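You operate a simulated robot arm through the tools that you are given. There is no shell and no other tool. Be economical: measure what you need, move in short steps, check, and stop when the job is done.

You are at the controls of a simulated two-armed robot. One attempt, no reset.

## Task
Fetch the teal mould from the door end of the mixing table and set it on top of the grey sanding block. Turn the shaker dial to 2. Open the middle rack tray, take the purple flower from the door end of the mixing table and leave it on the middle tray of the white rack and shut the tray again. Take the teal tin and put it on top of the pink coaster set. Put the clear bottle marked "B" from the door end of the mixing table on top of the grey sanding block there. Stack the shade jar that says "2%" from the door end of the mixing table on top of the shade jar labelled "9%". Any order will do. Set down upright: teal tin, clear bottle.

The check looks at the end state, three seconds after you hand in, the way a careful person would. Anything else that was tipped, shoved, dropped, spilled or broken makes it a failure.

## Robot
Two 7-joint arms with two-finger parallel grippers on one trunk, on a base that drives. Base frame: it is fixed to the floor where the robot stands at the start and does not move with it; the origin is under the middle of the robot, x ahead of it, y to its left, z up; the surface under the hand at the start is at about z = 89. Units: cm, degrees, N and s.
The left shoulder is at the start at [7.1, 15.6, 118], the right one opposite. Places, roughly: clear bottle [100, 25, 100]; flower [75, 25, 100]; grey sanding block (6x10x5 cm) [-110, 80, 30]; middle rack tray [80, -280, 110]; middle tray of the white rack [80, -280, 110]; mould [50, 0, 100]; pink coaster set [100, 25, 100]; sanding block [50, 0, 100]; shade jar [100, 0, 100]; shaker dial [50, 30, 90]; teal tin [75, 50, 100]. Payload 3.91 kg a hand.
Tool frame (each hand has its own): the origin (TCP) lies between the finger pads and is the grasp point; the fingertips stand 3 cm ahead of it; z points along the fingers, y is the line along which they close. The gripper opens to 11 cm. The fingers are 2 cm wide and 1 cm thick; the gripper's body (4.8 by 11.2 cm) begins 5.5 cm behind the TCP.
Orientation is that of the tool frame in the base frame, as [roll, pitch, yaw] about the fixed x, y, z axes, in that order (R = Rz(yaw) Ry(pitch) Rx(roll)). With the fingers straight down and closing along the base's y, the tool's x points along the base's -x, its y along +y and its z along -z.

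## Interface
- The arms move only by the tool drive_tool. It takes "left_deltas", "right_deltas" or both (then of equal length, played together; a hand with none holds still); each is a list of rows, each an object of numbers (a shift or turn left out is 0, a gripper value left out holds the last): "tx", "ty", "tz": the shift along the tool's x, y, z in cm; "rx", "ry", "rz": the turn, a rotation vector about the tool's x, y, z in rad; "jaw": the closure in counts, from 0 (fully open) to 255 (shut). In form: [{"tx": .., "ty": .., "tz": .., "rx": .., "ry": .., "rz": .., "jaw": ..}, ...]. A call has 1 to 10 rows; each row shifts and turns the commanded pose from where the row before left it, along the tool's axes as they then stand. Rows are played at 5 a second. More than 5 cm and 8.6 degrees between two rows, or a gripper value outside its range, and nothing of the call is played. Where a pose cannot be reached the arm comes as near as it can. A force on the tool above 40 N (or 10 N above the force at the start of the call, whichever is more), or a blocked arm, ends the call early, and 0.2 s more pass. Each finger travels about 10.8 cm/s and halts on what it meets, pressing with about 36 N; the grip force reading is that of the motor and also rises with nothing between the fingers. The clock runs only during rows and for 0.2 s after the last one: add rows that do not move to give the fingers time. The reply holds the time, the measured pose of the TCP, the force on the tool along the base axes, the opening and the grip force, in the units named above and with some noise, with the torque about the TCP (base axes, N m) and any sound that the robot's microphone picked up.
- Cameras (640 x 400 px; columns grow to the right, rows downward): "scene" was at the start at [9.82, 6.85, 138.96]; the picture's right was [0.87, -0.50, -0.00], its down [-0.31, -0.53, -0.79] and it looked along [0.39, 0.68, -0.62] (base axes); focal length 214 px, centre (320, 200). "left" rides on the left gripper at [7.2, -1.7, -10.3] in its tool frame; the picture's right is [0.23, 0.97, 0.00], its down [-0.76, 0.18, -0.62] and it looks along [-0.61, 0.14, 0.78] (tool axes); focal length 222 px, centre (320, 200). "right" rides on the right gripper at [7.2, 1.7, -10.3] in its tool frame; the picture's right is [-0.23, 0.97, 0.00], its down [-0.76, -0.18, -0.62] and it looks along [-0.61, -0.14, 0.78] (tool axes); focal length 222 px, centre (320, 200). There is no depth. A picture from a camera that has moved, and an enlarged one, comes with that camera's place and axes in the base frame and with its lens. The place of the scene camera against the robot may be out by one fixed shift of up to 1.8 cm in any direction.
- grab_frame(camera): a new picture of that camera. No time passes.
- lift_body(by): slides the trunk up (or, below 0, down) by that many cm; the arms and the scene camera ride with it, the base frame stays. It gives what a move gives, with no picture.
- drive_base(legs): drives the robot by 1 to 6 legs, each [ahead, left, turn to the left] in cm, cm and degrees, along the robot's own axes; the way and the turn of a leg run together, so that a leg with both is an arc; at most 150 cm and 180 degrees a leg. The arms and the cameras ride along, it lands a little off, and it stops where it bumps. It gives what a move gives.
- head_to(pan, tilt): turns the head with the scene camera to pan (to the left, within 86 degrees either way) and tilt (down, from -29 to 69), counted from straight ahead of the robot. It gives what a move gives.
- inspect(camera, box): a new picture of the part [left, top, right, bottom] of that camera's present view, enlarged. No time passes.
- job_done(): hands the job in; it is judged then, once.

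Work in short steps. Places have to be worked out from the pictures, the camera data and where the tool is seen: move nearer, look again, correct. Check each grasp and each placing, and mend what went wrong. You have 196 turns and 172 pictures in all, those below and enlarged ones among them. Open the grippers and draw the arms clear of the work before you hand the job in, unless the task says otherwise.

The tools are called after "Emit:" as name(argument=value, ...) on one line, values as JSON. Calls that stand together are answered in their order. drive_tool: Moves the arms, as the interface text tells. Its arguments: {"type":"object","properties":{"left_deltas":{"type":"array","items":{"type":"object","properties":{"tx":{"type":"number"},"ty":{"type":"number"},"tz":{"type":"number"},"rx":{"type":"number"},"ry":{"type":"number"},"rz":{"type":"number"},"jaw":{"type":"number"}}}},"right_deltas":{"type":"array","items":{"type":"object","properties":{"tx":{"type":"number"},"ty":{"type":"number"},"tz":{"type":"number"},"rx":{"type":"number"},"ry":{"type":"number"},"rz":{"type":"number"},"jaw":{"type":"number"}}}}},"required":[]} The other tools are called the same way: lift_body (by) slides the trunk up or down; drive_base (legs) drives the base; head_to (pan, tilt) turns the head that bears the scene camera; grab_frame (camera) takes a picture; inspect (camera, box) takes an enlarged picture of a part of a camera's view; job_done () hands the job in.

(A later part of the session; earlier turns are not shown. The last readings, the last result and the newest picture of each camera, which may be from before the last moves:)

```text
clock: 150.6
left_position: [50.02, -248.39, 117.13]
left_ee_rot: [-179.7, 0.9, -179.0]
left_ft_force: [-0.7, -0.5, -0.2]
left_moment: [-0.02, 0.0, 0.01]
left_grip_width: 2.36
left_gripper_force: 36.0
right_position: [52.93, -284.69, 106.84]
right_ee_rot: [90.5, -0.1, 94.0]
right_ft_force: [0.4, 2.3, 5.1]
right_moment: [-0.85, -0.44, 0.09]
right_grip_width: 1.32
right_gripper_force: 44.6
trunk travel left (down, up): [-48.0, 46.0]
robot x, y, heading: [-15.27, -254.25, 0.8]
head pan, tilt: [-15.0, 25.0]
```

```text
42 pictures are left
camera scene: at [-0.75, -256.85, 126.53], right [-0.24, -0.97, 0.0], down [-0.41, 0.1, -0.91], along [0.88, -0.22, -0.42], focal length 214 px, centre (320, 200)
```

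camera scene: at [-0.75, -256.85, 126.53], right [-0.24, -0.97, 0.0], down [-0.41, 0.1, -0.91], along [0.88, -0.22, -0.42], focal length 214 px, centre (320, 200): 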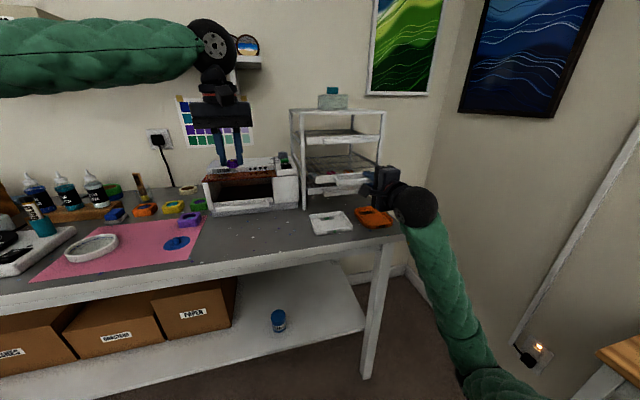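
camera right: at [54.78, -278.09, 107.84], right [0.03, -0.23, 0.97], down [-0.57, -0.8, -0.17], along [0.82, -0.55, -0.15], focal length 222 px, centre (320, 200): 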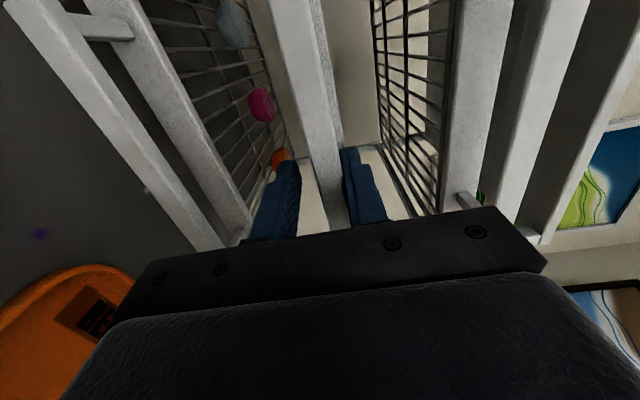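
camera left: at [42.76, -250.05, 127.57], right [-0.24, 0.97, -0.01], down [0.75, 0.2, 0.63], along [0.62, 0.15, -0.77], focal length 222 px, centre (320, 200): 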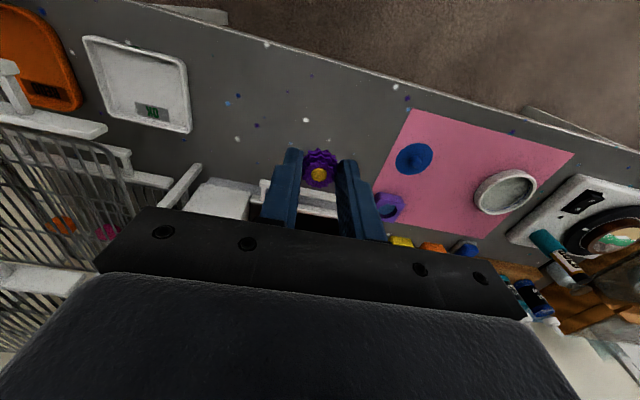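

The left hand can't cross that far. Release the handle, back off, then turn the robot right ~20° so the left hand comes over the tray.

Emit:
drive_tool(right_deltas=[{"jaw": 120}, {"jaw": 100}, {"jaw": 100}, {}])

Emit:
drive_base(legs=[[-9, 0, 0]])

Emit:
inspect(camera="scene", box=[250, 90, 410, 240])

```text
clock: 151.6
left_position: [50.13, -248.46, 117.28]
left_ee_rot: [-179.5, 0.9, -179.0]
left_ft_force: [0.5, 0.9, 0.5]
left_moment: [-0.02, 0.0, -0.01]
left_grip_width: 2.39
left_gripper_force: 36.1
right_position: [52.82, -284.69, 106.73]
right_ee_rot: [90.6, -0.2, 94.1]
right_ft_force: [-0.6, 0.4, -0.6]
right_moment: [0.02, -0.02, -0.04]
right_grip_width: 6.69
right_gripper_force: 0.0
trunk travel left (down, up): [-48.0, 46.0]
robot x, y, heading: [-15.1, -253.89, 1.1]
head pan, tilt: [-15.0, 25.0]
```

```text
clock: 152.7
left_position: [41.2, -248.88, 117.26]
left_ee_rot: [-179.6, 0.9, -179.0]
left_ft_force: [-0.1, 0.7, 0.1]
left_moment: [0.01, -0.04, -0.01]
left_grip_width: 2.37
left_gripper_force: 36.4
right_position: [43.72, -285.02, 106.86]
right_ee_rot: [90.6, -0.2, 94.0]
right_ft_force: [0.3, -0.6, 0.6]
right_moment: [0.0, 0.04, 0.02]
right_grip_width: 6.67
right_gripper_force: 0.0
trunk travel left (down, up): [-48.0, 46.0]
robot x, y, heading: [-24.18, -254.2, 1.1]
head pan, tilt: [-15.0, 25.0]
```

```text
2.67 times, centred on (330, 165) of scene
camera zoom: at [-9.77, -257.06, 126.54], right [-0.25, -0.97, 0.0], down [-0.41, 0.1, -0.91], along [0.88, -0.22, -0.42], focal length 572 px, centre (293, 293)
```

zoom: 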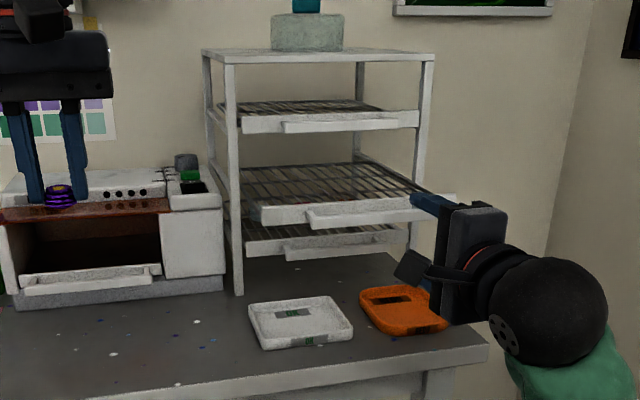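

Emit:
drive_base(legs=[[0, 0, -20]])

Emit:
head_to(pan=10, tilt=25)

Emit:
grab_frame(camera="left")

```text
clock: 154.2
left_position: [39.25, -271.02, 117.19]
left_ee_rot: [-179.6, 0.8, 161.2]
left_ft_force: [-0.6, 0.7, -0.3]
left_moment: [-0.03, 0.0, 0.01]
left_grip_width: 2.38
left_gripper_force: 36.6
right_position: [29.54, -306.2, 106.71]
right_ee_rot: [90.7, -0.1, 74.2]
right_ft_force: [0.2, 0.4, -0.3]
right_moment: [0.0, 0.01, 0.0]
right_grip_width: 6.7
right_gripper_force: 0.1
trunk travel left (down, up): [-48.0, 46.0]
robot x, y, heading: [-24.37, -253.94, -18.8]
head pan, tilt: [-15.0, 25.0]
```

```text
clock: 155.1
left_position: [39.17, -271.0, 117.23]
left_ee_rot: [-179.6, 0.8, 161.2]
left_ft_force: [-0.1, 0.4, 0.6]
left_moment: [0.0, 0.02, 0.02]
left_grip_width: 2.37
left_gripper_force: 35.9
right_position: [29.57, -305.92, 106.66]
right_ee_rot: [90.6, -0.2, 74.2]
right_ft_force: [0.1, 0.0, -0.3]
right_moment: [-0.04, -0.02, 0.01]
right_grip_width: 6.69
right_gripper_force: 0.0
trunk travel left (down, up): [-48.0, 46.0]
robot x, y, heading: [-23.97, -254.26, -19.1]
head pan, tilt: [10.0, 25.0]
```

```text
40 pictures are left
camera left: at [31.74, -270.06, 127.46], right [0.1, 1.0, -0.01], down [0.77, -0.07, 0.63], along [0.63, -0.07, -0.77], focal length 222 px, centre (320, 200)
```

left: 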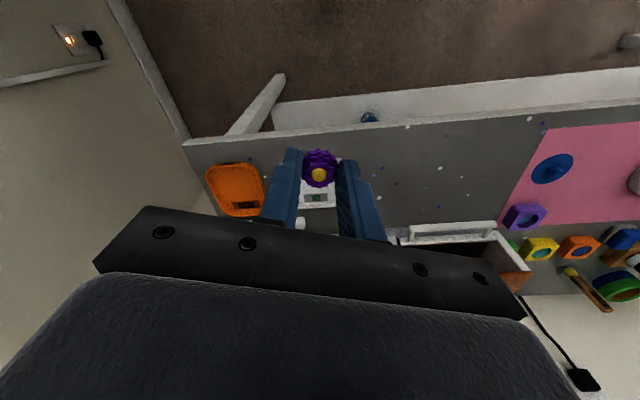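

Emit:
drive_base(legs=[[8, 0, 0]])

Emit:
drive_tool(left_deltas=[{"tx": -4.5, "ty": 0.6}, {"tx": -4.5, "ty": 0.6}, {"tx": -4.5, "ty": 0.6}, {}])

Emit:
grab_frame(camera="left")

Emit:
inspect(camera="scene", box=[230, 80, 410, 240])

```text
clock: 156.1
left_position: [47.19, -273.73, 117.06]
left_ee_rot: [-179.6, 0.7, 161.3]
left_ft_force: [0.4, -0.6, -1.0]
left_moment: [0.0, 0.01, 0.0]
left_grip_width: 2.33
left_gripper_force: 35.7
right_position: [37.43, -308.72, 106.55]
right_ee_rot: [90.7, -0.1, 74.2]
right_ft_force: [0.5, -0.3, -0.2]
right_moment: [-0.02, -0.01, 0.05]
right_grip_width: 6.66
right_gripper_force: 0.0
trunk travel left (down, up): [-48.0, 46.0]
robot x, y, heading: [-16.72, -256.96, -18.9]
head pan, tilt: [10.0, 25.0]
```

```text
clock: 157.1
left_position: [52.31, -273.24, 117.34]
left_ee_rot: [-179.6, 0.8, 161.2]
left_ft_force: [-0.1, -0.6, 0.3]
left_moment: [0.03, 0.02, -0.01]
left_grip_width: 2.39
left_gripper_force: 36.3
left hand out of reach, approached as far as the arm can: row 1, 2, 3
right_position: [37.24, -308.74, 106.72]
right_ee_rot: [90.5, -0.1, 74.2]
right_ft_force: [-0.7, -0.1, -0.2]
right_moment: [-0.03, 0.01, 0.0]
right_grip_width: 6.7
right_gripper_force: 0.1
trunk travel left (down, up): [-48.0, 46.0]
robot x, y, heading: [-16.18, -256.53, -18.9]
head pan, tilt: [10.0, 25.0]
```

```text
39 pictures are left
camera left: at [44.72, -272.26, 127.62], right [0.1, 1.0, -0.01], down [0.77, -0.07, 0.63], along [0.63, -0.07, -0.77], focal length 222 px, centre (320, 200)
```

left: 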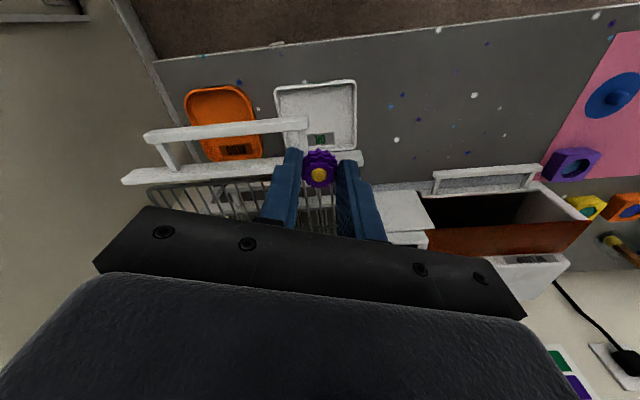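

```text
2.50 times, centred on (320, 160) of scene
camera zoom: at [-2.02, -260.55, 126.52], right [-0.15, -0.99, 0.0], down [-0.42, 0.07, -0.91], along [0.9, -0.14, -0.42], focal length 536 px, centre (320, 300)
```

zoom: 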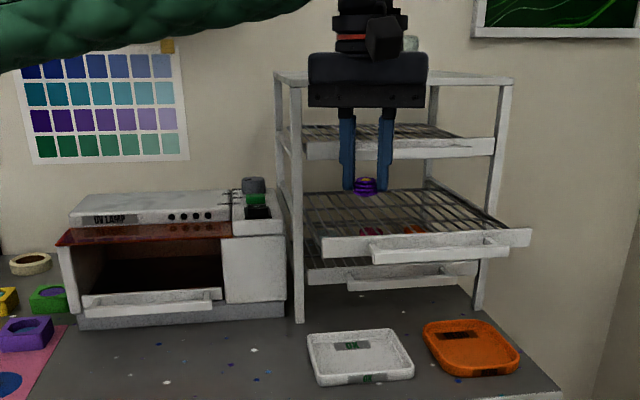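

Tray front plate is at x≈57, its left end at y≈−269. Drive ahead 8 cm to bring the flower over the wires.

Emit:
drive_base(legs=[[8.5, 0, 0]])

Emit:
grab_frame(camera="left")

```text
clock: 158.3
left_position: [59.68, -276.07, 117.22]
left_ee_rot: [-179.6, 0.9, 161.0]
left_ft_force: [-0.6, 0.2, 0.0]
left_moment: [-0.01, -0.04, 0.0]
left_grip_width: 2.39
left_gripper_force: 36.2
right_position: [44.57, -311.49, 106.47]
right_ee_rot: [91.0, -0.2, 74.0]
right_ft_force: [0.2, 0.0, 0.7]
right_moment: [0.04, -0.02, -0.01]
right_grip_width: 6.7
right_gripper_force: 0.0
trunk travel left (down, up): [-48.0, 46.0]
robot x, y, heading: [-8.59, -259.25, -18.9]
head pan, tilt: [10.0, 25.0]
stopped in leg 1: the robot was blocked; the commanded pose is now the measured one
```

```text
37 pictures are left
camera left: at [52.18, -275.05, 127.52], right [0.1, 0.99, -0.01], down [0.77, -0.07, 0.63], along [0.63, -0.07, -0.77], focal length 222 px, centre (320, 200)
```

left: 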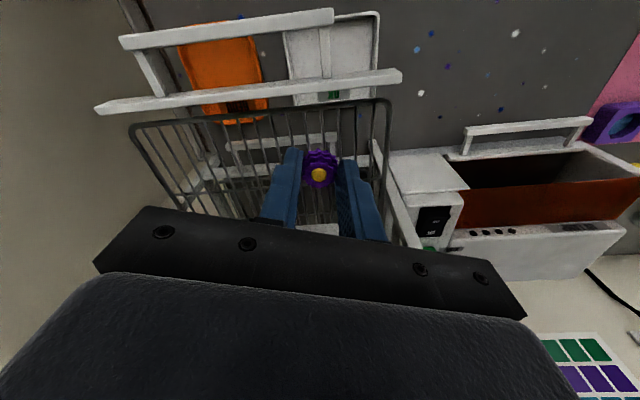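

Flower is over the wire tray, about 3 cm behind the front plate. Lower it until contact.

Emit:
drive_tool(left_deltas=[{"tx": -0.8, "tz": 2}, {"tz": 3}, {"tz": 1}, {"tz": 0.5}, {}])

Emit:
inspect(camera="scene", box=[280, 100, 400, 220])

```text
clock: 159.5
left_position: [60.54, -276.29, 110.86]
left_ee_rot: [-179.6, 0.8, 161.0]
left_ft_force: [0.5, -0.4, -0.2]
left_moment: [0.04, 0.0, 0.03]
left_grip_width: 2.37
left_gripper_force: 35.6
right_position: [44.55, -311.55, 106.33]
right_ee_rot: [91.0, -0.2, 73.9]
right_ft_force: [-0.3, 0.6, 0.5]
right_moment: [-0.01, 0.0, -0.04]
right_grip_width: 6.68
right_gripper_force: 0.1
trunk travel left (down, up): [-48.0, 46.0]
robot x, y, heading: [-8.82, -259.44, -18.9]
head pan, tilt: [10.0, 25.0]
```

```text
3.33 times, centred on (340, 160) of scene
camera zoom: at [5.44, -263.14, 126.51], right [-0.16, -0.99, 0.0], down [-0.42, 0.07, -0.91], along [0.89, -0.14, -0.42], focal length 715 px, centre (253, 333)
```

zoom: 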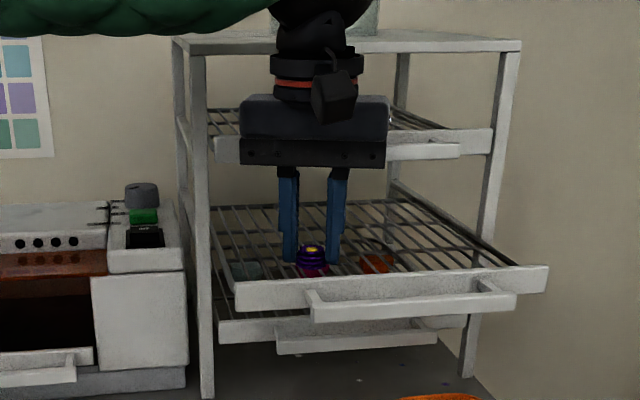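

Emit:
drive_tool(left_deltas=[{"tz": 0.5}, {"tz": 0.5}, {"tz": 0.4}, {"tz": 0.4}, {}])

Emit:
inspect(camera="left", box=[220, 80, 420, 230])

```text
clock: 160.2
left_position: [60.46, -276.32, 110.49]
left_ee_rot: [-179.2, 1.3, 161.1]
left_ft_force: [1.3, -1.2, 22.3]
left_moment: [0.11, -0.86, -0.03]
left_grip_width: 2.35
left_gripper_force: 36.4
right_position: [44.58, -311.48, 106.37]
right_ee_rot: [90.9, -0.2, 73.9]
right_ft_force: [0.9, 0.2, 0.9]
right_moment: [-0.01, 0.03, 0.0]
right_grip_width: 6.68
right_gripper_force: 0.1
trunk travel left (down, up): [-48.0, 46.0]
robot x, y, heading: [-9.02, -259.36, -19.2]
head pan, tilt: [10.0, 25.0]
stopped in row 3 (left hand): the force on the tool passed its limit at 45 N (the readings are from after the stop); the commanded pose is now the measured one
```

```text
2.67 times, centred on (320, 155) of left
camera zoom: at [52.93, -275.3, 120.71], right [0.1, 0.99, -0.02], down [0.77, -0.07, 0.64], along [0.63, -0.08, -0.77], focal length 592 px, centre (320, 320)
```

zoom: 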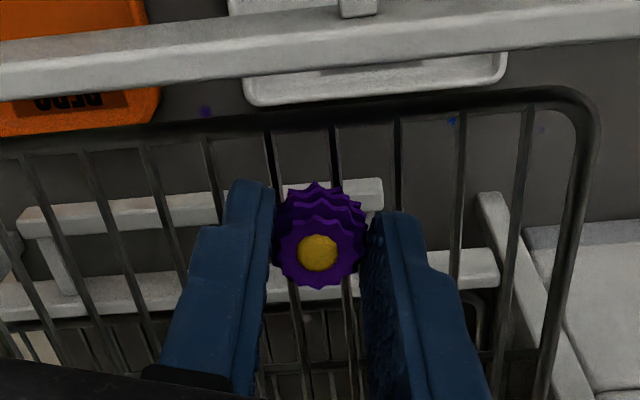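

The gripper's corner touched the top tray's handle (contact 4 cm ahead). Raise a little, square the hand to the rack, and lower again.

Emit:
drive_tool(left_deltas=[{"tz": -0.8, "ry": 0.012}, {"rz": -0.11}, {"rz": -0.11}, {"rz": -0.11}, {"tx": 0.3, "tz": 0.4}, {"tz": 0.5}, {"tz": 0.4}, {}])

Emit:
inspect(camera="scene", box=[290, 110, 370, 200])

```text
clock: 161.8
left_position: [60.36, -276.42, 110.49]
left_ee_rot: [-178.9, 0.7, -180.0]
left_ft_force: [0.6, 0.7, 22.9]
left_moment: [0.39, -0.83, -0.01]
left_grip_width: 2.38
left_gripper_force: 35.9
right_position: [44.49, -311.58, 106.38]
right_ee_rot: [91.0, -0.2, 73.8]
right_ft_force: [0.6, 0.2, -0.4]
right_moment: [0.01, -0.01, 0.01]
right_grip_width: 6.73
right_gripper_force: 0.1
trunk travel left (down, up): [-48.0, 46.0]
robot x, y, heading: [-8.75, -259.21, -19.1]
head pan, tilt: [10.0, 25.0]
stopped in row 7 (left hand): the force on the tool passed its limit at 46 N (the readings are from after the stop); the commanded pose is now the measured one
```

```text
4.44 times, centred on (330, 155) of scene
camera zoom: at [5.41, -263.11, 126.52], right [-0.16, -0.99, 0.0], down [-0.42, 0.07, -0.91], along [0.89, -0.14, -0.42], focal length 953 px, centre (276, 400)
```

zoom: 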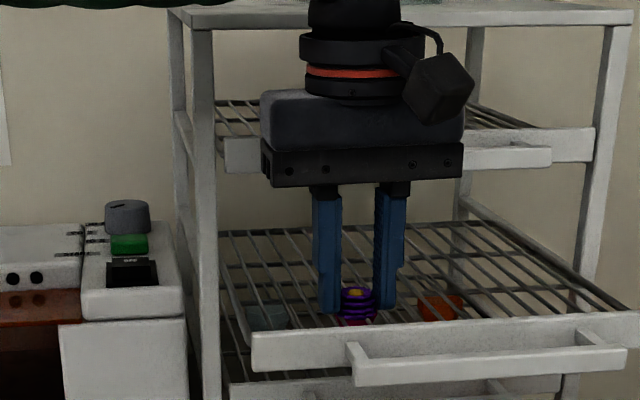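

Same contact again ~3.6 cm ahead. Shift back 1.2 cm toward −x and try lowering again.

Emit:
drive_tool(left_deltas=[{"tz": -0.7}, {"tx": 1.2}, {"tz": 0.6}, {"tz": 0.4}, {"tz": 0.4}, {}])

Emit:
inspect(camera="left", box=[240, 60, 440, 230])

```text
clock: 163.2
left_position: [58.99, -276.51, 109.89]
left_ee_rot: [-178.9, 0.6, -179.9]
left_ft_force: [-0.5, -2.6, 32.1]
left_moment: [-0.04, -0.05, 0.01]
left_grip_width: 2.43
left_gripper_force: 36.2
right_position: [44.35, -311.5, 106.5]
right_ee_rot: [91.0, -0.4, 73.8]
right_ft_force: [-0.5, -0.3, 0.6]
right_moment: [-0.03, -0.01, 0.01]
right_grip_width: 6.71
right_gripper_force: 0.0
trunk travel left (down, up): [-48.0, 46.0]
robot x, y, heading: [-9.15, -259.34, -19.0]
head pan, tilt: [10.0, 25.0]
```

```text
2.35 times, centred on (340, 145) of left
camera zoom: at [51.5, -277.83, 120.15], right [-0.23, 0.97, -0.02], down [0.75, 0.19, 0.63], along [0.62, 0.13, -0.78], focal length 523 px, centre (273, 329)
```

zoom: 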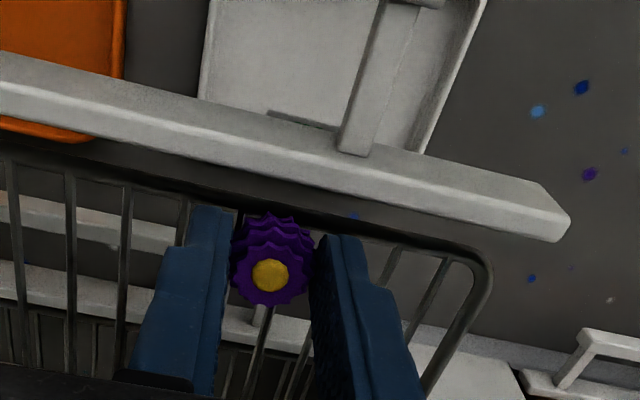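

Now the contact is straight below: the flower rests on the wires. Release and rise.

Emit:
drive_tool(left_deltas=[{"tz": -0.15}, {"jaw": 150}, {"jaw": 150}, {"tz": -2}, {"tz": -4}, {"tz": -3}, {}])

Emit:
grab_frame(camera="left")

```text
clock: 164.8
left_position: [58.92, -275.86, 118.74]
left_ee_rot: [-179.0, 0.5, 180.0]
left_ft_force: [0.0, -1.0, 0.7]
left_moment: [0.01, 0.01, -0.03]
left_grip_width: 4.52
left_gripper_force: 0.0
left hand out of reach, approached as far as the arm can: row 6
right_position: [44.52, -311.46, 106.31]
right_ee_rot: [91.0, -0.3, 73.9]
right_ft_force: [1.2, -0.6, -0.1]
right_moment: [0.0, -0.02, 0.01]
right_grip_width: 6.66
right_gripper_force: 0.0
trunk travel left (down, up): [-48.0, 46.0]
robot x, y, heading: [-8.85, -259.17, -19.1]
head pan, tilt: [10.0, 25.0]
```

```text
32 pictures are left
camera left: at [51.57, -277.23, 129.02], right [-0.23, 0.97, -0.02], down [0.76, 0.19, 0.63], along [0.61, 0.13, -0.78], focal length 222 px, centre (320, 200)
```

left: 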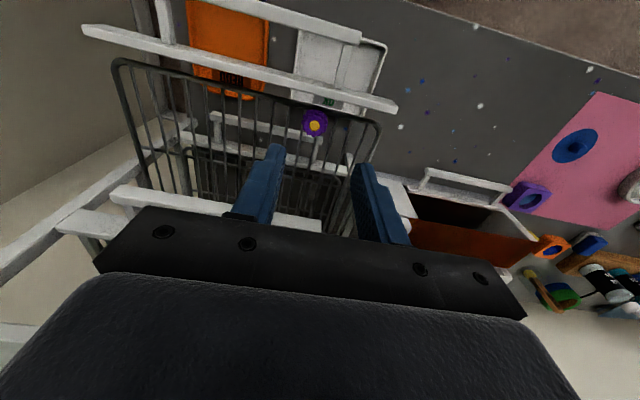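

Flower lies flat on the middle tray. Back off, turn back to face the rack, and close the right fingers to push the tray shut.

Emit:
drive_base(legs=[[-16, 0, 0], [0, 0, 20]])

Emit:
drive_tool(right_deltas=[{"jaw": 255}, {"jaw": 255}, {"jaw": 255}, {"jaw": 255}])

Emit:
grab_frame(camera="scene")

```text
clock: 167.3
left_position: [45.16, -245.89, 118.61]
left_ee_rot: [-178.9, 0.5, -159.6]
left_ft_force: [-0.4, 0.7, -0.3]
left_moment: [0.04, -0.05, 0.0]
left_grip_width: 4.55
left_gripper_force: 0.0
right_position: [44.12, -284.38, 106.34]
right_ee_rot: [91.0, -0.2, 94.2]
right_ft_force: [-0.2, 0.0, 0.3]
right_moment: [0.01, -0.04, -0.01]
right_grip_width: 6.69
right_gripper_force: 0.1
trunk travel left (down, up): [-48.0, 46.0]
robot x, y, heading: [-23.84, -254.4, 1.1]
head pan, tilt: [10.0, 25.0]
```

```text
clock: 168.3
left_position: [45.22, -246.03, 118.57]
left_ee_rot: [-179.0, 0.5, -159.6]
left_ft_force: [-0.7, 0.3, 0.6]
left_moment: [0.02, -0.01, -0.01]
left_grip_width: 4.53
left_gripper_force: 0.1
right_position: [44.03, -284.4, 106.41]
right_ee_rot: [91.1, -0.1, 94.1]
right_ft_force: [-0.5, 0.3, 1.0]
right_moment: [0.03, -0.02, 0.03]
right_grip_width: 0.0
right_gripper_force: 35.5
trunk travel left (down, up): [-48.0, 46.0]
robot x, y, heading: [-24.19, -253.68, 1.2]
head pan, tilt: [10.0, 25.0]
```

```text
31 pictures are left
camera scene: at [-9.53, -252.86, 126.52], right [0.19, -0.98, 0.0], down [-0.41, -0.08, -0.91], along [0.89, 0.18, -0.42], focal length 214 px, centre (320, 200)
```

scene: 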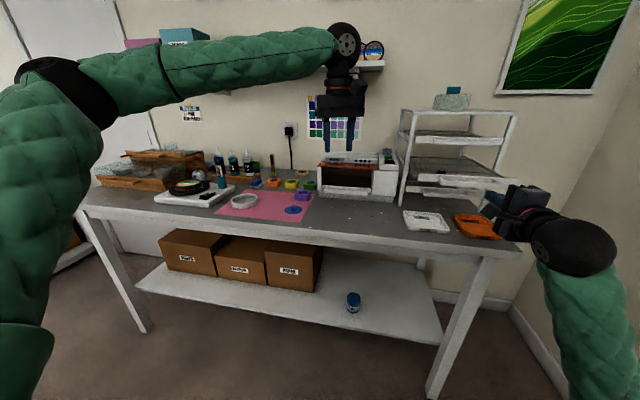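

Emit:
drive_base(legs=[[5, 0, 0], [2.5, 0, 0], [2.5, 0, 0], [2.5, 0, 0], [2.5, 0, 0], [2.5, 0, 0]])

Emit:
inspect(camera="scene", box=[370, 90, 530, 250])

```text
clock: 171.4
left_position: [62.84, -245.66, 118.55]
left_ee_rot: [-179.1, 0.4, -159.6]
left_ft_force: [0.2, 0.3, -0.5]
left_moment: [0.0, 0.0, -0.02]
left_grip_width: 4.51
left_gripper_force: 0.2
right_position: [61.26, -284.04, 106.61]
right_ee_rot: [90.7, -0.2, 94.1]
right_ft_force: [-0.1, 0.6, 0.1]
right_moment: [-0.01, 0.0, 0.02]
right_grip_width: 0.02
right_gripper_force: 36.3
trunk travel left (down, up): [-48.0, 46.0]
robot x, y, heading: [-6.87, -254.0, 1.1]
head pan, tilt: [10.0, 25.0]
stopped in leg 6: the force on the tool passed its limit at 90 N (the readings are from after the stop); the commanded pose is now the measured one
```

```text
2.50 times, centred on (450, 170) of scene
camera zoom: at [7.96, -252.48, 126.51], right [0.19, -0.98, 0.0], down [-0.41, -0.08, -0.91], along [0.89, 0.18, -0.42], focal length 536 px, centre (-5, 275)
```

zoom: 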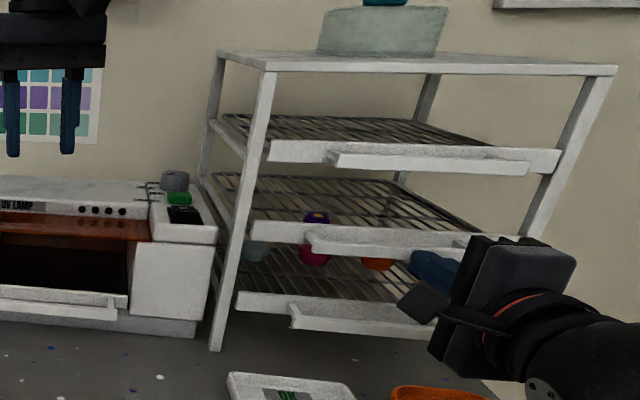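

The tray is shut flush with the flower in it. Back off and restore the right hand to fingers-down (reverse of the earlier turn).

Emit:
drive_base(legs=[[-15, 0, 0]])

Emit:
lift_body(by=14.5)

Emit:
drive_tool(right_deltas=[{"rx": 0.0864, "ry": 0.0864, "rz": -0.0864, "jaw": 0}, {"rx": 0.0864, "ry": 0.0864, "rz": -0.0864}, {"rx": 0.0864, "ry": 0.0864, "rz": -0.0864}, {"rx": 0.0864, "ry": 0.0864, "rz": -0.0864}, {"rx": 0.0864, "ry": 0.0864, "rz": -0.0864}, {"rx": 0.0864, "ry": 0.0864, "rz": -0.0864}, {"rx": 0.0864, "ry": 0.0864, "rz": -0.0864}, {"rx": 0.0864, "ry": 0.0864, "rz": -0.0864}, {"rx": 0.0864, "ry": 0.0864, "rz": -0.0864}, {"rx": 0.0864, "ry": 0.0864, "rz": -0.0864}], left_deltas=[{"rz": 0.12}, {"rz": 0.12}, {"rz": 0.11}, {}, {}, {}, {}, {}, {}, {}])

Emit:
drive_tool(right_deltas=[{"rx": 0.0864, "ry": 0.0864, "rz": -0.0864}, {"rx": 0.0864, "ry": 0.0864, "rz": -0.0864}, {"rx": 0.0864, "ry": 0.0864, "rz": -0.0864}, {"rx": 0.08, "ry": 0.08, "rz": -0.08}, {}])

```text
clock: 172.8
left_position: [47.64, -245.93, 118.66]
left_ee_rot: [-179.0, 0.5, -159.5]
left_ft_force: [-0.1, 0.2, 1.3]
left_moment: [0.06, 0.0, -0.01]
left_grip_width: 4.56
left_gripper_force: 0.1
right_position: [46.22, -284.39, 106.61]
right_ee_rot: [90.6, -0.2, 94.3]
right_ft_force: [0.0, -0.2, 0.3]
right_moment: [-0.05, 0.01, 0.01]
right_grip_width: 0.02
right_gripper_force: 36.4
trunk travel left (down, up): [-48.0, 46.0]
robot x, y, heading: [-21.48, -253.95, 1.2]
head pan, tilt: [10.0, 25.0]
```

```text
clock: 174.5
left_position: [47.92, -245.92, 133.09]
left_ee_rot: [-179.0, 0.4, -159.6]
left_ft_force: [0.2, 0.4, 0.6]
left_moment: [0.01, -0.02, 0.03]
left_grip_width: 4.55
left_gripper_force: 0.0
right_position: [46.33, -284.43, 120.94]
right_ee_rot: [90.7, -0.2, 94.2]
right_ft_force: [-0.5, 0.0, -0.6]
right_moment: [0.03, 0.03, 0.0]
right_grip_width: 0.0
right_gripper_force: 35.9
trunk travel left (down, up): [-62.5, 31.5]
robot x, y, heading: [-21.77, -254.22, 1.5]
head pan, tilt: [10.0, 25.0]
```

```text
clock: 176.7
left_position: [47.95, -245.89, 132.95]
left_ee_rot: [-179.2, 0.6, -179.7]
left_ft_force: [-0.3, 0.7, 0.9]
left_moment: [-0.04, -0.01, 0.03]
left_grip_width: 4.52
left_gripper_force: 0.1
right_position: [46.51, -284.31, 120.98]
right_ee_rot: [156.8, 14.7, 161.0]
right_ft_force: [0.1, 0.1, 0.5]
right_moment: [0.01, 0.03, 0.01]
right_grip_width: 10.99
right_gripper_force: 0.1
trunk travel left (down, up): [-62.5, 31.5]
robot x, y, heading: [-21.5, -253.88, 0.8]
head pan, tilt: [10.0, 25.0]
```

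```text
clock: 177.9
left_position: [47.87, -246.1, 133.07]
left_ee_rot: [-179.3, 0.7, -179.7]
left_ft_force: [0.0, -0.3, -0.8]
left_moment: [0.03, 0.01, 0.02]
left_grip_width: 4.51
left_gripper_force: 0.1
right_position: [46.59, -284.35, 120.94]
right_ee_rot: [179.3, -0.5, -176.1]
right_ft_force: [0.3, -0.1, -0.5]
right_moment: [0.02, 0.03, -0.02]
right_grip_width: 11.0
right_gripper_force: 0.1
trunk travel left (down, up): [-62.5, 31.5]
robot x, y, heading: [-21.0, -254.01, 1.3]
head pan, tilt: [10.0, 25.0]
```

Return to the mixing table: straighten heading, move slightly ahead for island clearance, strafe left.

Emit:
drive_base(legs=[[8, 0, -1.3], [0, 130, 0], [0, 124, 0]])

Emit:
head_to(pan=86, tilt=38)

Emit:
grab_frame(camera="scene")

```text
clock: 191.2
left_position: [51.45, 13.49, 133.1]
left_ee_rot: [-179.2, 0.6, -179.4]
left_ft_force: [0.2, 0.3, 0.7]
left_moment: [0.05, 0.02, 0.01]
left_grip_width: 4.5
left_gripper_force: 0.2
right_position: [50.25, -24.82, 121.0]
right_ee_rot: [179.4, -0.4, -176.0]
right_ft_force: [-0.1, -0.6, 0.3]
right_moment: [-0.02, -0.02, 0.0]
right_grip_width: 11.01
right_gripper_force: 0.0
trunk travel left (down, up): [-62.5, 31.5]
robot x, y, heading: [-17.83, 5.28, 1.4]
head pan, tilt: [10.0, 25.0]
```

```text
clock: 192.6
left_position: [51.57, 13.5, 133.03]
left_ee_rot: [-179.4, 0.6, -179.5]
left_ft_force: [-0.1, 0.0, -0.5]
left_moment: [0.01, -0.01, 0.0]
left_grip_width: 4.56
left_gripper_force: 0.0
right_position: [50.26, -24.77, 121.06]
right_ee_rot: [179.4, -0.4, -176.0]
right_ft_force: [-0.4, 0.3, -0.2]
right_moment: [-0.02, -0.01, -0.02]
right_grip_width: 11.0
right_gripper_force: 0.2
trunk travel left (down, up): [-62.5, 31.5]
robot x, y, heading: [-17.54, 5.68, 1.2]
head pan, tilt: [85.9, 38.0]
```

```text
29 pictures are left
camera scene: at [-11.84, 13.32, 138.99], right [1.0, -0.05, 0.0], down [-0.03, -0.61, -0.79], along [0.04, 0.79, -0.62], focal length 214 px, centre (320, 200)
```

scene: 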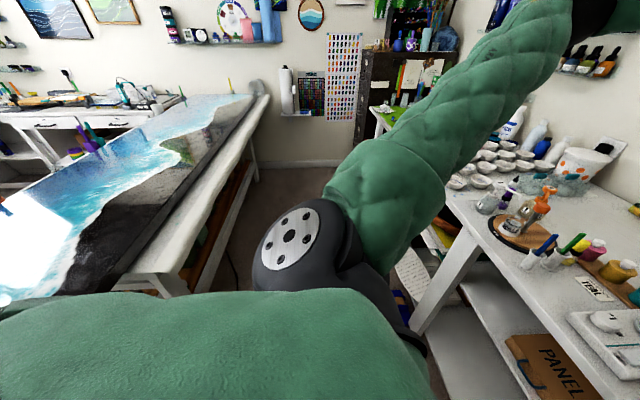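

Back at the mixing table (robot at (−17.5, 5.5)). Lower the left hand over the teal mould and look.

Emit:
drive_tool(left_deltas=[{"tz": 5, "tx": 2, "ty": 0.7}, {"tz": 5, "tx": 1.5, "ty": 0.6, "rx": -0.01}, {"tz": 5}, {"tz": 4}, {}])

Emit:
inspect(camera="left", box=[200, 20, 440, 220])

```text
refused: row 1 steps farther than a row can; nothing moved
```

```text
2.00 times, centred on (320, 120) of left
camera zoom: at [44.18, 12.03, 143.35], right [-0.24, 0.97, -0.02], down [0.75, 0.19, 0.63], along [0.62, 0.14, -0.78], focal length 444 px, centre (320, 360)
```

zoom: 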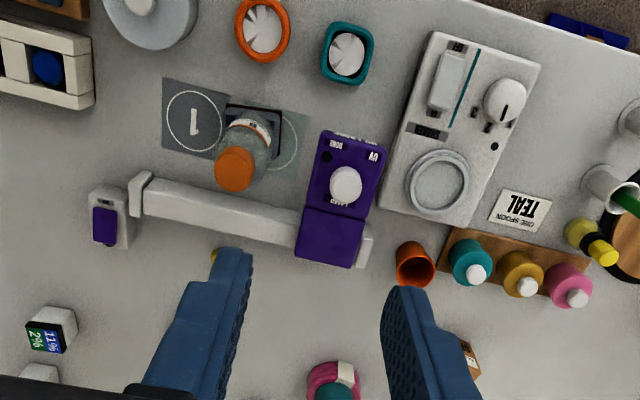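

Teal mould centre (47.9, 15.0), about 4.9 cm wide. I go down in front of it and tilt the hand 45° (fingers forward-down), so that I can later set it under the low shelf the same way.

Emit:
drive_tool(left_deltas=[{"tz": 4.7, "tx": 1.3, "ty": 0.25, "jaw": 60}, {"tz": 4.7, "tx": 1.3, "ty": 0.25}, {"tz": 4.7, "tx": 1.3, "ty": 0.25}, {"tz": 4.7, "tx": 1.3, "ty": 0.25}, {"tz": 4.7, "tx": 1.3, "ty": 0.25}, {"tz": 4.7, "tx": 1.3, "ty": 0.25}, {"ry": -0.13}, {"ry": -0.13}, {"ry": -0.13}, {"ry": -0.13}])

Emit:
drive_tool(left_deltas=[{"ry": -0.13}, {"ry": -0.135}, {}])

Emit:
grab_frame(camera="left")

```text
clock: 194.8
left_position: [44.34, 14.57, 104.78]
left_ee_rot: [-179.0, 30.6, -179.2]
left_ft_force: [0.4, -0.2, 0.2]
left_moment: [0.0, -0.01, -0.02]
left_grip_width: 8.4
left_gripper_force: 0.0
right_position: [50.23, -24.81, 121.06]
right_ee_rot: [179.4, -0.4, -176.0]
right_ft_force: [0.4, -1.0, -0.4]
right_moment: [-0.03, 0.0, 0.01]
right_grip_width: 11.0
right_gripper_force: 0.0
trunk travel left (down, up): [-62.5, 31.5]
robot x, y, heading: [-17.94, 5.18, 1.6]
head pan, tilt: [85.9, 38.0]
```

```text
clock: 195.6
left_position: [44.28, 14.51, 104.76]
left_ee_rot: [-178.9, 45.9, -178.8]
left_ft_force: [0.0, -0.1, 0.6]
left_moment: [0.02, 0.02, -0.04]
left_grip_width: 8.4
left_gripper_force: 0.0
right_position: [50.24, -24.78, 120.99]
right_ee_rot: [179.4, -0.3, -175.9]
right_ft_force: [-1.1, 0.7, -0.1]
right_moment: [0.01, -0.01, 0.0]
right_grip_width: 11.02
right_gripper_force: 0.1
trunk travel left (down, up): [-62.5, 31.5]
robot x, y, heading: [-17.65, 5.36, 1.4]
head pan, tilt: [85.9, 38.0]
```

```text
27 pictures are left
camera left: at [31.68, 12.92, 106.83], right [-0.17, 0.97, -0.18], down [0.08, 0.19, 0.98], along [0.98, 0.15, -0.11], focal length 222 px, centre (320, 200)
```

left: 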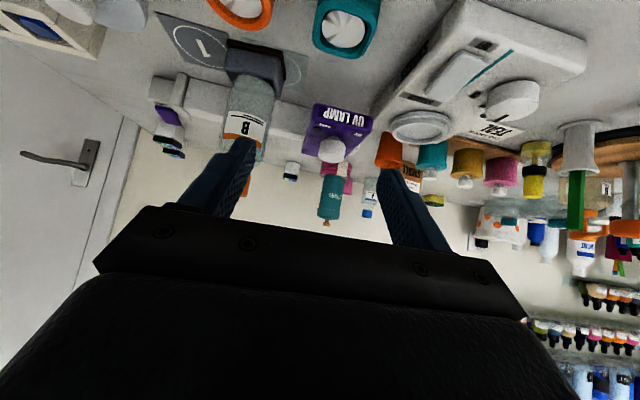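

Emit:
drive_tool(left_deltas=[{"jaw": 100, "ty": 0.45}, {"tx": 2.2, "tz": 3.6}, {"tx": 2.2, "tz": 3.6}, {"tx": 1.5, "tz": 2.4}, {"tx": 0.6, "tz": 0.9}, {}])

Emit:
grab_frame(camera="left")

```text
clock: 197.0
left_position: [47.0, 15.87, 93.93]
left_ee_rot: [-178.6, 46.1, -178.9]
left_ft_force: [-2.7, -6.0, 33.3]
left_moment: [-1.37, -0.38, -0.23]
left_grip_width: 7.01
left_gripper_force: 2.7
left hand out of reach, approached as far as the arm can: row 4, 5
right_position: [50.06, -24.82, 121.19]
right_ee_rot: [179.5, -0.3, -176.0]
right_ft_force: [1.0, -0.3, 0.2]
right_moment: [-0.01, -0.02, 0.0]
right_grip_width: 10.99
right_gripper_force: 0.0
trunk travel left (down, up): [-62.5, 31.5]
robot x, y, heading: [-17.62, 5.14, 1.3]
head pan, tilt: [85.9, 38.0]
```

```text
26 pictures are left
camera left: at [34.56, 14.35, 96.06], right [-0.16, 0.97, -0.18], down [0.08, 0.19, 0.98], along [0.98, 0.15, -0.11], focal length 222 px, centre (320, 200)
```

left: 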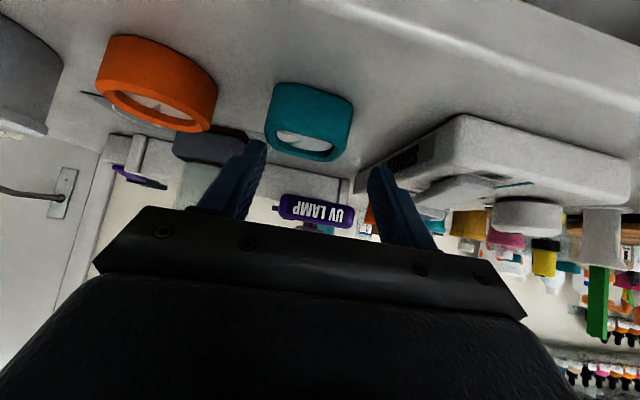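

The −y finger presses on the mould's rim (drifted +0.9 in y by reach limits). Raise, shift −y, then use the trunk to lower.

Emit:
drive_tool(left_deltas=[{"tx": -1.1, "tz": -1.1}, {"tx": -0.4, "tz": -0.4, "ty": -0.9}, {}])

Emit:
inspect(camera="left", box=[180, 20, 440, 220])

```text
clock: 197.8
left_position: [47.01, 15.15, 95.61]
left_ee_rot: [-179.0, 45.7, -178.8]
left_ft_force: [-0.1, -0.5, 0.0]
left_moment: [0.02, -0.03, 0.0]
left_grip_width: 6.69
left_gripper_force: 0.0
right_position: [50.19, -24.71, 120.98]
right_ee_rot: [179.4, -0.4, -176.0]
right_ft_force: [0.7, -0.6, 0.0]
right_moment: [-0.01, 0.02, -0.01]
right_grip_width: 11.01
right_gripper_force: 0.1
trunk travel left (down, up): [-62.5, 31.5]
robot x, y, heading: [-17.78, 5.25, 1.2]
head pan, tilt: [85.9, 38.0]
```

```text
2.00 times, centred on (310, 120) of left
camera zoom: at [34.58, 13.62, 97.75], right [-0.17, 0.97, -0.17], down [0.09, 0.19, 0.98], along [0.98, 0.15, -0.11], focal length 444 px, centre (340, 360)
```

zoom: 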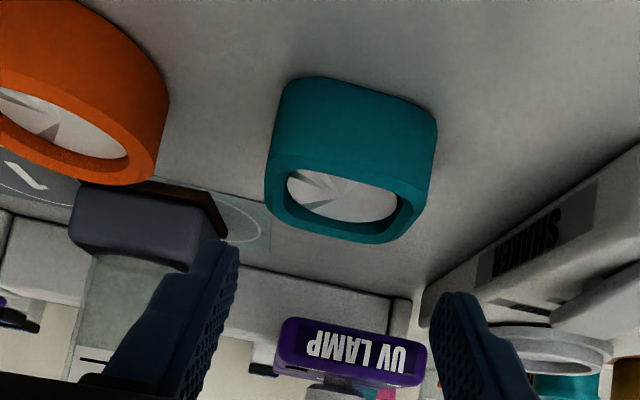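

Aligned (mould centre (48, 15), top 91.5). Lower via trunk 3.5 cm and close.

Emit:
lift_body(by=-3.4)

Emit:
drive_tool(left_deltas=[{"jaw": 180}, {"jaw": 255}, {"jaw": 255}, {"jaw": 255}])

Emit:
inspect(camera="left", box=[180, 20, 440, 220])

```text
clock: 198.6
left_position: [46.99, 15.04, 92.35]
left_ee_rot: [-178.9, 45.8, -178.8]
left_ft_force: [-0.1, 0.4, -0.1]
left_moment: [-0.02, -0.02, -0.02]
left_grip_width: 6.7
left_gripper_force: 0.1
right_position: [50.25, -24.84, 117.62]
right_ee_rot: [179.4, -0.2, -176.1]
right_ft_force: [-0.3, 0.1, -0.6]
right_moment: [-0.01, -0.01, 0.0]
right_grip_width: 11.0
right_gripper_force: 0.0
trunk travel left (down, up): [-59.1, 34.9]
robot x, y, heading: [-17.91, 5.14, 1.5]
head pan, tilt: [85.9, 38.0]
```

```text
clock: 199.6
left_position: [47.04, 15.23, 92.24]
left_ee_rot: [-178.9, 45.7, -178.8]
left_ft_force: [0.6, 0.5, 5.0]
left_moment: [0.07, -0.03, 0.06]
left_grip_width: 4.69
left_gripper_force: 36.0
right_position: [50.37, -24.74, 117.62]
right_ee_rot: [179.4, -0.3, -176.1]
right_ft_force: [-0.4, -0.3, 0.1]
right_moment: [-0.02, -0.04, 0.01]
right_grip_width: 10.98
right_gripper_force: 0.0
trunk travel left (down, up): [-59.1, 34.9]
robot x, y, heading: [-17.75, 5.1, 1.3]
head pan, tilt: [85.9, 38.0]
```

```text
2.00 times, centred on (310, 120) of left
camera zoom: at [34.55, 13.58, 94.42], right [-0.17, 0.97, -0.18], down [0.08, 0.19, 0.98], along [0.98, 0.15, -0.11], focal length 444 px, centre (340, 360)
```

zoom: 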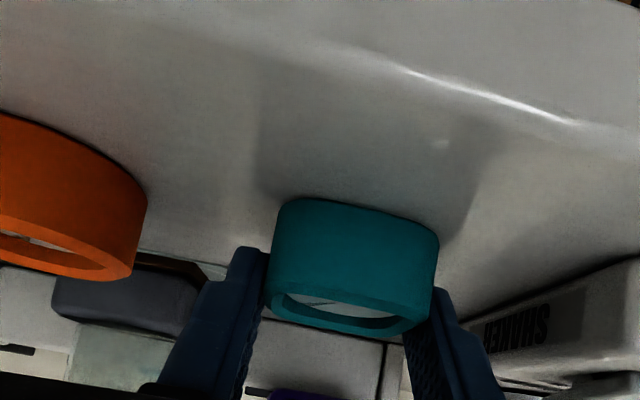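

Mould gripped (4.7 cm). Lift with the trunk, then back away from the table.

Emit:
lift_body(by=22)

Emit:
drive_base(legs=[[-28, -22, 0]])

Emit:
drive_tool(right_deltas=[{"tx": 4.2, "ty": -2.5}, {"tx": 4.2, "ty": -2.5}, {"tx": 4.2, "ty": -2.5}, {"tx": 4.2, "ty": -2.5}, {"tx": 4.2, "ty": -2.5}, {"tx": 4.2, "ty": -2.5}, {"tx": 4.2, "ty": -2.5}, {"tx": 4.2, "ty": -2.5}, {"tx": 4.2, "ty": -2.5}, {"tx": 4.2, "ty": -2.5}])

```text
clock: 201.9
left_position: [47.13, 15.29, 114.39]
left_ee_rot: [-179.0, 45.7, -178.7]
left_ft_force: [0.0, 0.4, 0.0]
left_moment: [-0.02, 0.0, 0.0]
left_grip_width: 4.69
left_gripper_force: 35.5
right_position: [50.3, -24.83, 139.63]
right_ee_rot: [179.4, -0.5, -176.1]
right_ft_force: [0.1, 0.2, -0.2]
right_moment: [0.0, 0.0, -0.01]
right_grip_width: 11.01
right_gripper_force: 0.1
trunk travel left (down, up): [-81.1, 12.9]
robot x, y, heading: [-18.05, 5.3, 1.3]
head pan, tilt: [85.9, 38.0]
```

```text
clock: 204.3
left_position: [18.73, -7.53, 114.27]
left_ee_rot: [-179.0, 45.8, -178.9]
left_ft_force: [-1.0, 0.6, 0.2]
left_moment: [0.04, -0.03, -0.01]
left_grip_width: 4.69
left_gripper_force: 36.3
right_position: [21.96, -47.54, 139.72]
right_ee_rot: [179.4, -0.4, -176.1]
right_ft_force: [-0.3, 0.5, 0.1]
right_moment: [0.02, 0.01, 0.0]
right_grip_width: 11.01
right_gripper_force: 0.1
trunk travel left (down, up): [-81.1, 12.9]
robot x, y, heading: [-46.52, -17.45, 1.0]
head pan, tilt: [85.9, 38.0]
```

```text
clock: 206.5
left_position: [18.56, -7.36, 114.41]
left_ee_rot: [-178.8, 45.9, -178.8]
left_ft_force: [0.5, -0.4, -0.3]
left_moment: [-0.05, 0.0, -0.02]
left_grip_width: 4.69
left_gripper_force: 35.5
right_position: [-18.56, -75.15, 139.63]
right_ee_rot: [179.4, -0.2, -175.9]
right_ft_force: [0.2, 0.4, 0.3]
right_moment: [0.0, -0.03, 0.05]
right_grip_width: 11.0
right_gripper_force: 0.0
trunk travel left (down, up): [-81.1, 12.9]
robot x, y, heading: [-45.9, -17.26, 1.3]
head pan, tilt: [85.9, 38.0]
```

Right hand tucked to the side. Turn left to face the sea table and look.

Emit:
drive_base(legs=[[0, 0, 88.7], [-25, 0, 0]])

Emit:
head_to(pan=25, tilt=35)

Emit:
grab_frame(camera="scene")

```text
clock: 212.1
left_position: [-54.32, 22.56, 114.28]
left_ee_rot: [-179.1, 45.6, -90.3]
left_ft_force: [0.5, 0.4, -0.1]
left_moment: [0.01, 0.01, 0.01]
left_grip_width: 4.7
left_gripper_force: 36.0
right_position: [12.47, -16.03, 139.57]
right_ee_rot: [179.4, -0.3, -87.4]
right_ft_force: [-0.1, 0.8, 0.9]
right_moment: [0.01, -0.01, 0.0]
right_grip_width: 10.99
right_gripper_force: 0.0
trunk travel left (down, up): [-81.1, 12.9]
robot x, y, heading: [-46.0, -42.62, 89.6]
head pan, tilt: [85.9, 38.0]
```

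```text
clock: 213.4
left_position: [-54.28, 22.52, 114.37]
left_ee_rot: [-179.0, 45.7, -90.3]
left_ft_force: [0.1, 0.9, 0.6]
left_moment: [0.0, 0.03, 0.01]
left_grip_width: 4.69
left_gripper_force: 36.4
right_position: [12.52, -16.19, 139.56]
right_ee_rot: [179.4, -0.3, -87.5]
right_ft_force: [-0.2, -0.2, -0.9]
right_moment: [0.01, -0.01, -0.04]
right_grip_width: 10.99
right_gripper_force: 0.1
trunk travel left (down, up): [-81.1, 12.9]
robot x, y, heading: [-46.12, -42.71, 89.5]
head pan, tilt: [25.0, 35.0]
```

```text
23 pictures are left
camera scene: at [-49.31, -30.1, 158.05], right [0.91, 0.42, 0.0], down [0.24, -0.52, -0.82], along [-0.34, 0.74, -0.57], focal length 214 px, centre (320, 200)
```

scene: 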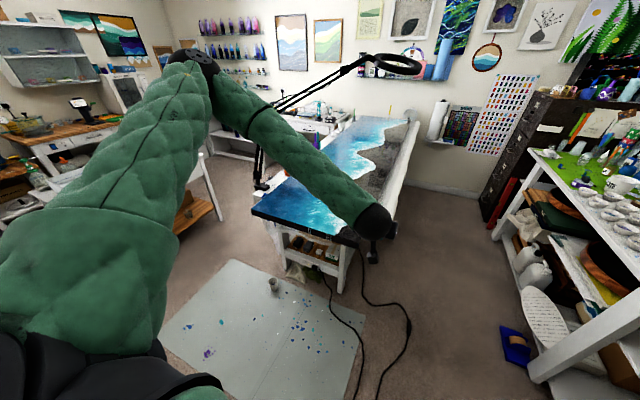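

Zoom on the shelf under the table's near end.

Emit:
inspect(camera="scene", box=[255, 215, 375, 300])

```text
4.71 times, centred on (315, 258) of scene
camera zoom: at [-49.31, -30.1, 158.05], right [0.91, 0.42, 0.0], down [0.24, -0.52, -0.82], along [-0.34, 0.74, -0.57], focal length 1009 px, centre (344, -71)
```

zoom: 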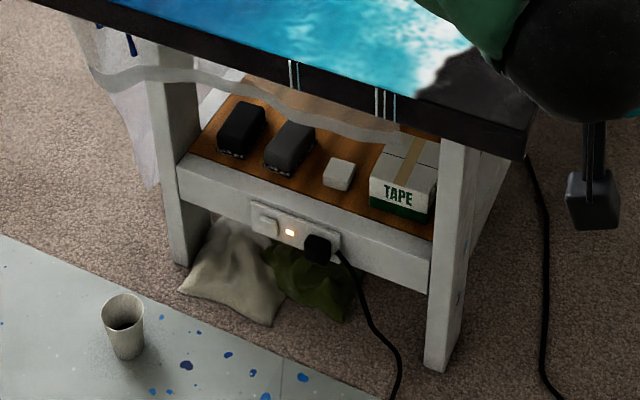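

The grey block is the middle-dark one at about (−106, 71), top ≈ 32.5, on the open shelf end. Strafe left 52 cm and lower the trunk in front of the table, then look with the left camera (which looks horizontally forward).

Emit:
drive_base(legs=[[0, 52, 0.5]])

Emit:
lift_body(by=-66)

Emit:
grab_frame(camera="left")

```text
clock: 216.4
left_position: [-108.21, 22.17, 114.4]
left_ee_rot: [-178.9, 45.8, -89.4]
left_ft_force: [0.6, 0.3, -0.3]
left_moment: [-0.02, 0.01, -0.04]
left_grip_width: 4.67
left_gripper_force: 35.7
right_position: [-40.78, -15.44, 139.59]
right_ee_rot: [179.4, -0.4, -86.6]
right_ft_force: [0.3, -0.3, 0.0]
right_moment: [0.0, -0.03, -0.01]
right_grip_width: 11.0
right_gripper_force: 0.1
trunk travel left (down, up): [-81.1, 12.9]
robot x, y, heading: [-99.39, -42.72, 91.0]
head pan, tilt: [25.0, 35.0]
```

```text
refused: -66 is not a number from -40 to 40
```

```text
21 pictures are left
camera left: at [-106.59, 9.87, 116.4], right [-0.97, -0.16, -0.17], down [-0.19, 0.09, 0.98], along [-0.14, 0.98, -0.11], focal length 222 px, centre (320, 200)
```

left: 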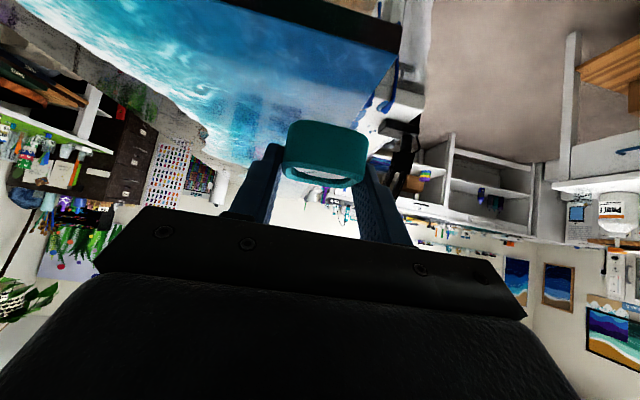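

Emit:
lift_body(by=-40)

Emit:
lift_body(by=-26)

Emit:
grab_frame(camera="left")

```text
clock: 220.3
left_position: [-108.24, 22.28, 74.31]
left_ee_rot: [-179.1, 45.6, -89.4]
left_ft_force: [0.0, 0.2, 0.0]
left_moment: [0.02, 0.01, 0.02]
left_grip_width: 4.67
left_gripper_force: 35.9
right_position: [-40.76, -15.39, 99.53]
right_ee_rot: [179.4, -0.4, -86.7]
right_ft_force: [0.2, 0.2, -0.3]
right_moment: [0.0, 0.03, 0.02]
right_grip_width: 11.02
right_gripper_force: 0.1
trunk travel left (down, up): [-41.1, 52.9]
robot x, y, heading: [-99.04, -42.51, 90.8]
head pan, tilt: [25.0, 35.0]
```

```text
clock: 222.9
left_position: [-108.25, 22.23, 48.29]
left_ee_rot: [-178.9, 45.7, -89.3]
left_ft_force: [-0.3, -0.5, -0.6]
left_moment: [0.02, 0.0, 0.0]
left_grip_width: 4.72
left_gripper_force: 35.7
right_position: [-40.92, -15.43, 73.58]
right_ee_rot: [179.5, -0.3, -86.5]
right_ft_force: [0.0, -0.8, -0.2]
right_moment: [0.0, -0.01, -0.03]
right_grip_width: 11.01
right_gripper_force: 0.2
trunk travel left (down, up): [-15.1, 78.9]
robot x, y, heading: [-99.11, -43.06, 90.8]
head pan, tilt: [25.0, 35.0]
```

```text
20 pictures are left
camera left: at [-106.63, 9.85, 50.41], right [-0.97, -0.16, -0.17], down [-0.19, 0.09, 0.98], along [-0.14, 0.98, -0.11], focal length 222 px, centre (320, 200)
```

left: 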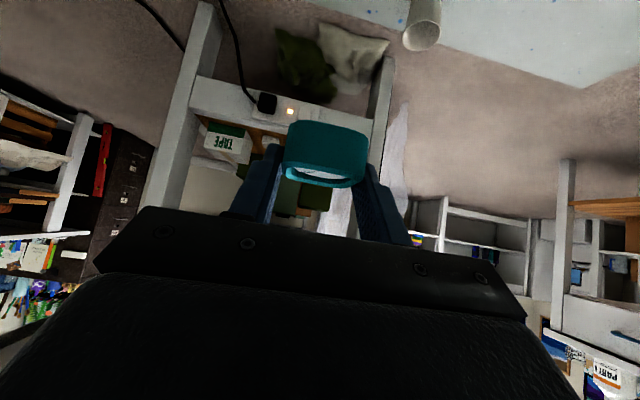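

The scene camera is now low too; use it to see the blocks.

Emit:
head_to(pan=0, tilt=30)

Emit:
inspect(camera="scene", box=[230, 110, 430, 260])

```text
clock: 223.8
left_position: [-108.16, 22.14, 48.34]
left_ee_rot: [-179.0, 45.7, -89.4]
left_ft_force: [-0.5, -0.4, -0.2]
left_moment: [0.02, 0.01, 0.0]
left_grip_width: 4.73
left_gripper_force: 35.8
right_position: [-40.8, -15.36, 73.7]
right_ee_rot: [179.4, -0.4, -86.5]
right_ft_force: [-0.1, -0.3, 0.4]
right_moment: [-0.01, -0.01, 0.03]
right_grip_width: 10.98
right_gripper_force: 0.0
trunk travel left (down, up): [-15.1, 78.9]
robot x, y, heading: [-99.04, -43.14, 90.9]
head pan, tilt: [0.0, 30.0]
```

```text
2.67 times, centred on (330, 185) of scene
camera zoom: at [-98.73, -29.24, 92.82], right [1.0, 0.01, 0.0], down [0.01, -0.5, -0.87], along [-0.01, 0.87, -0.5], focal length 572 px, centre (293, 240)
```

zoom: 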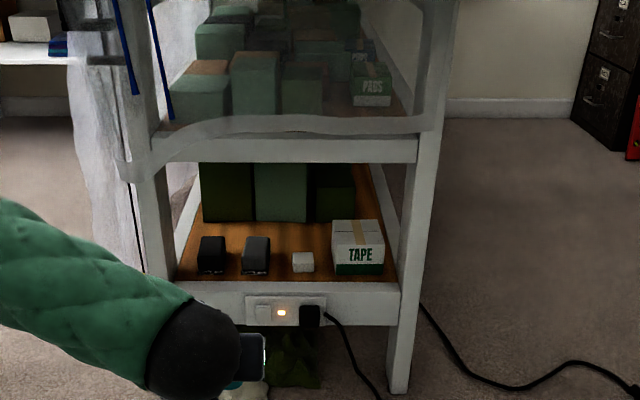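

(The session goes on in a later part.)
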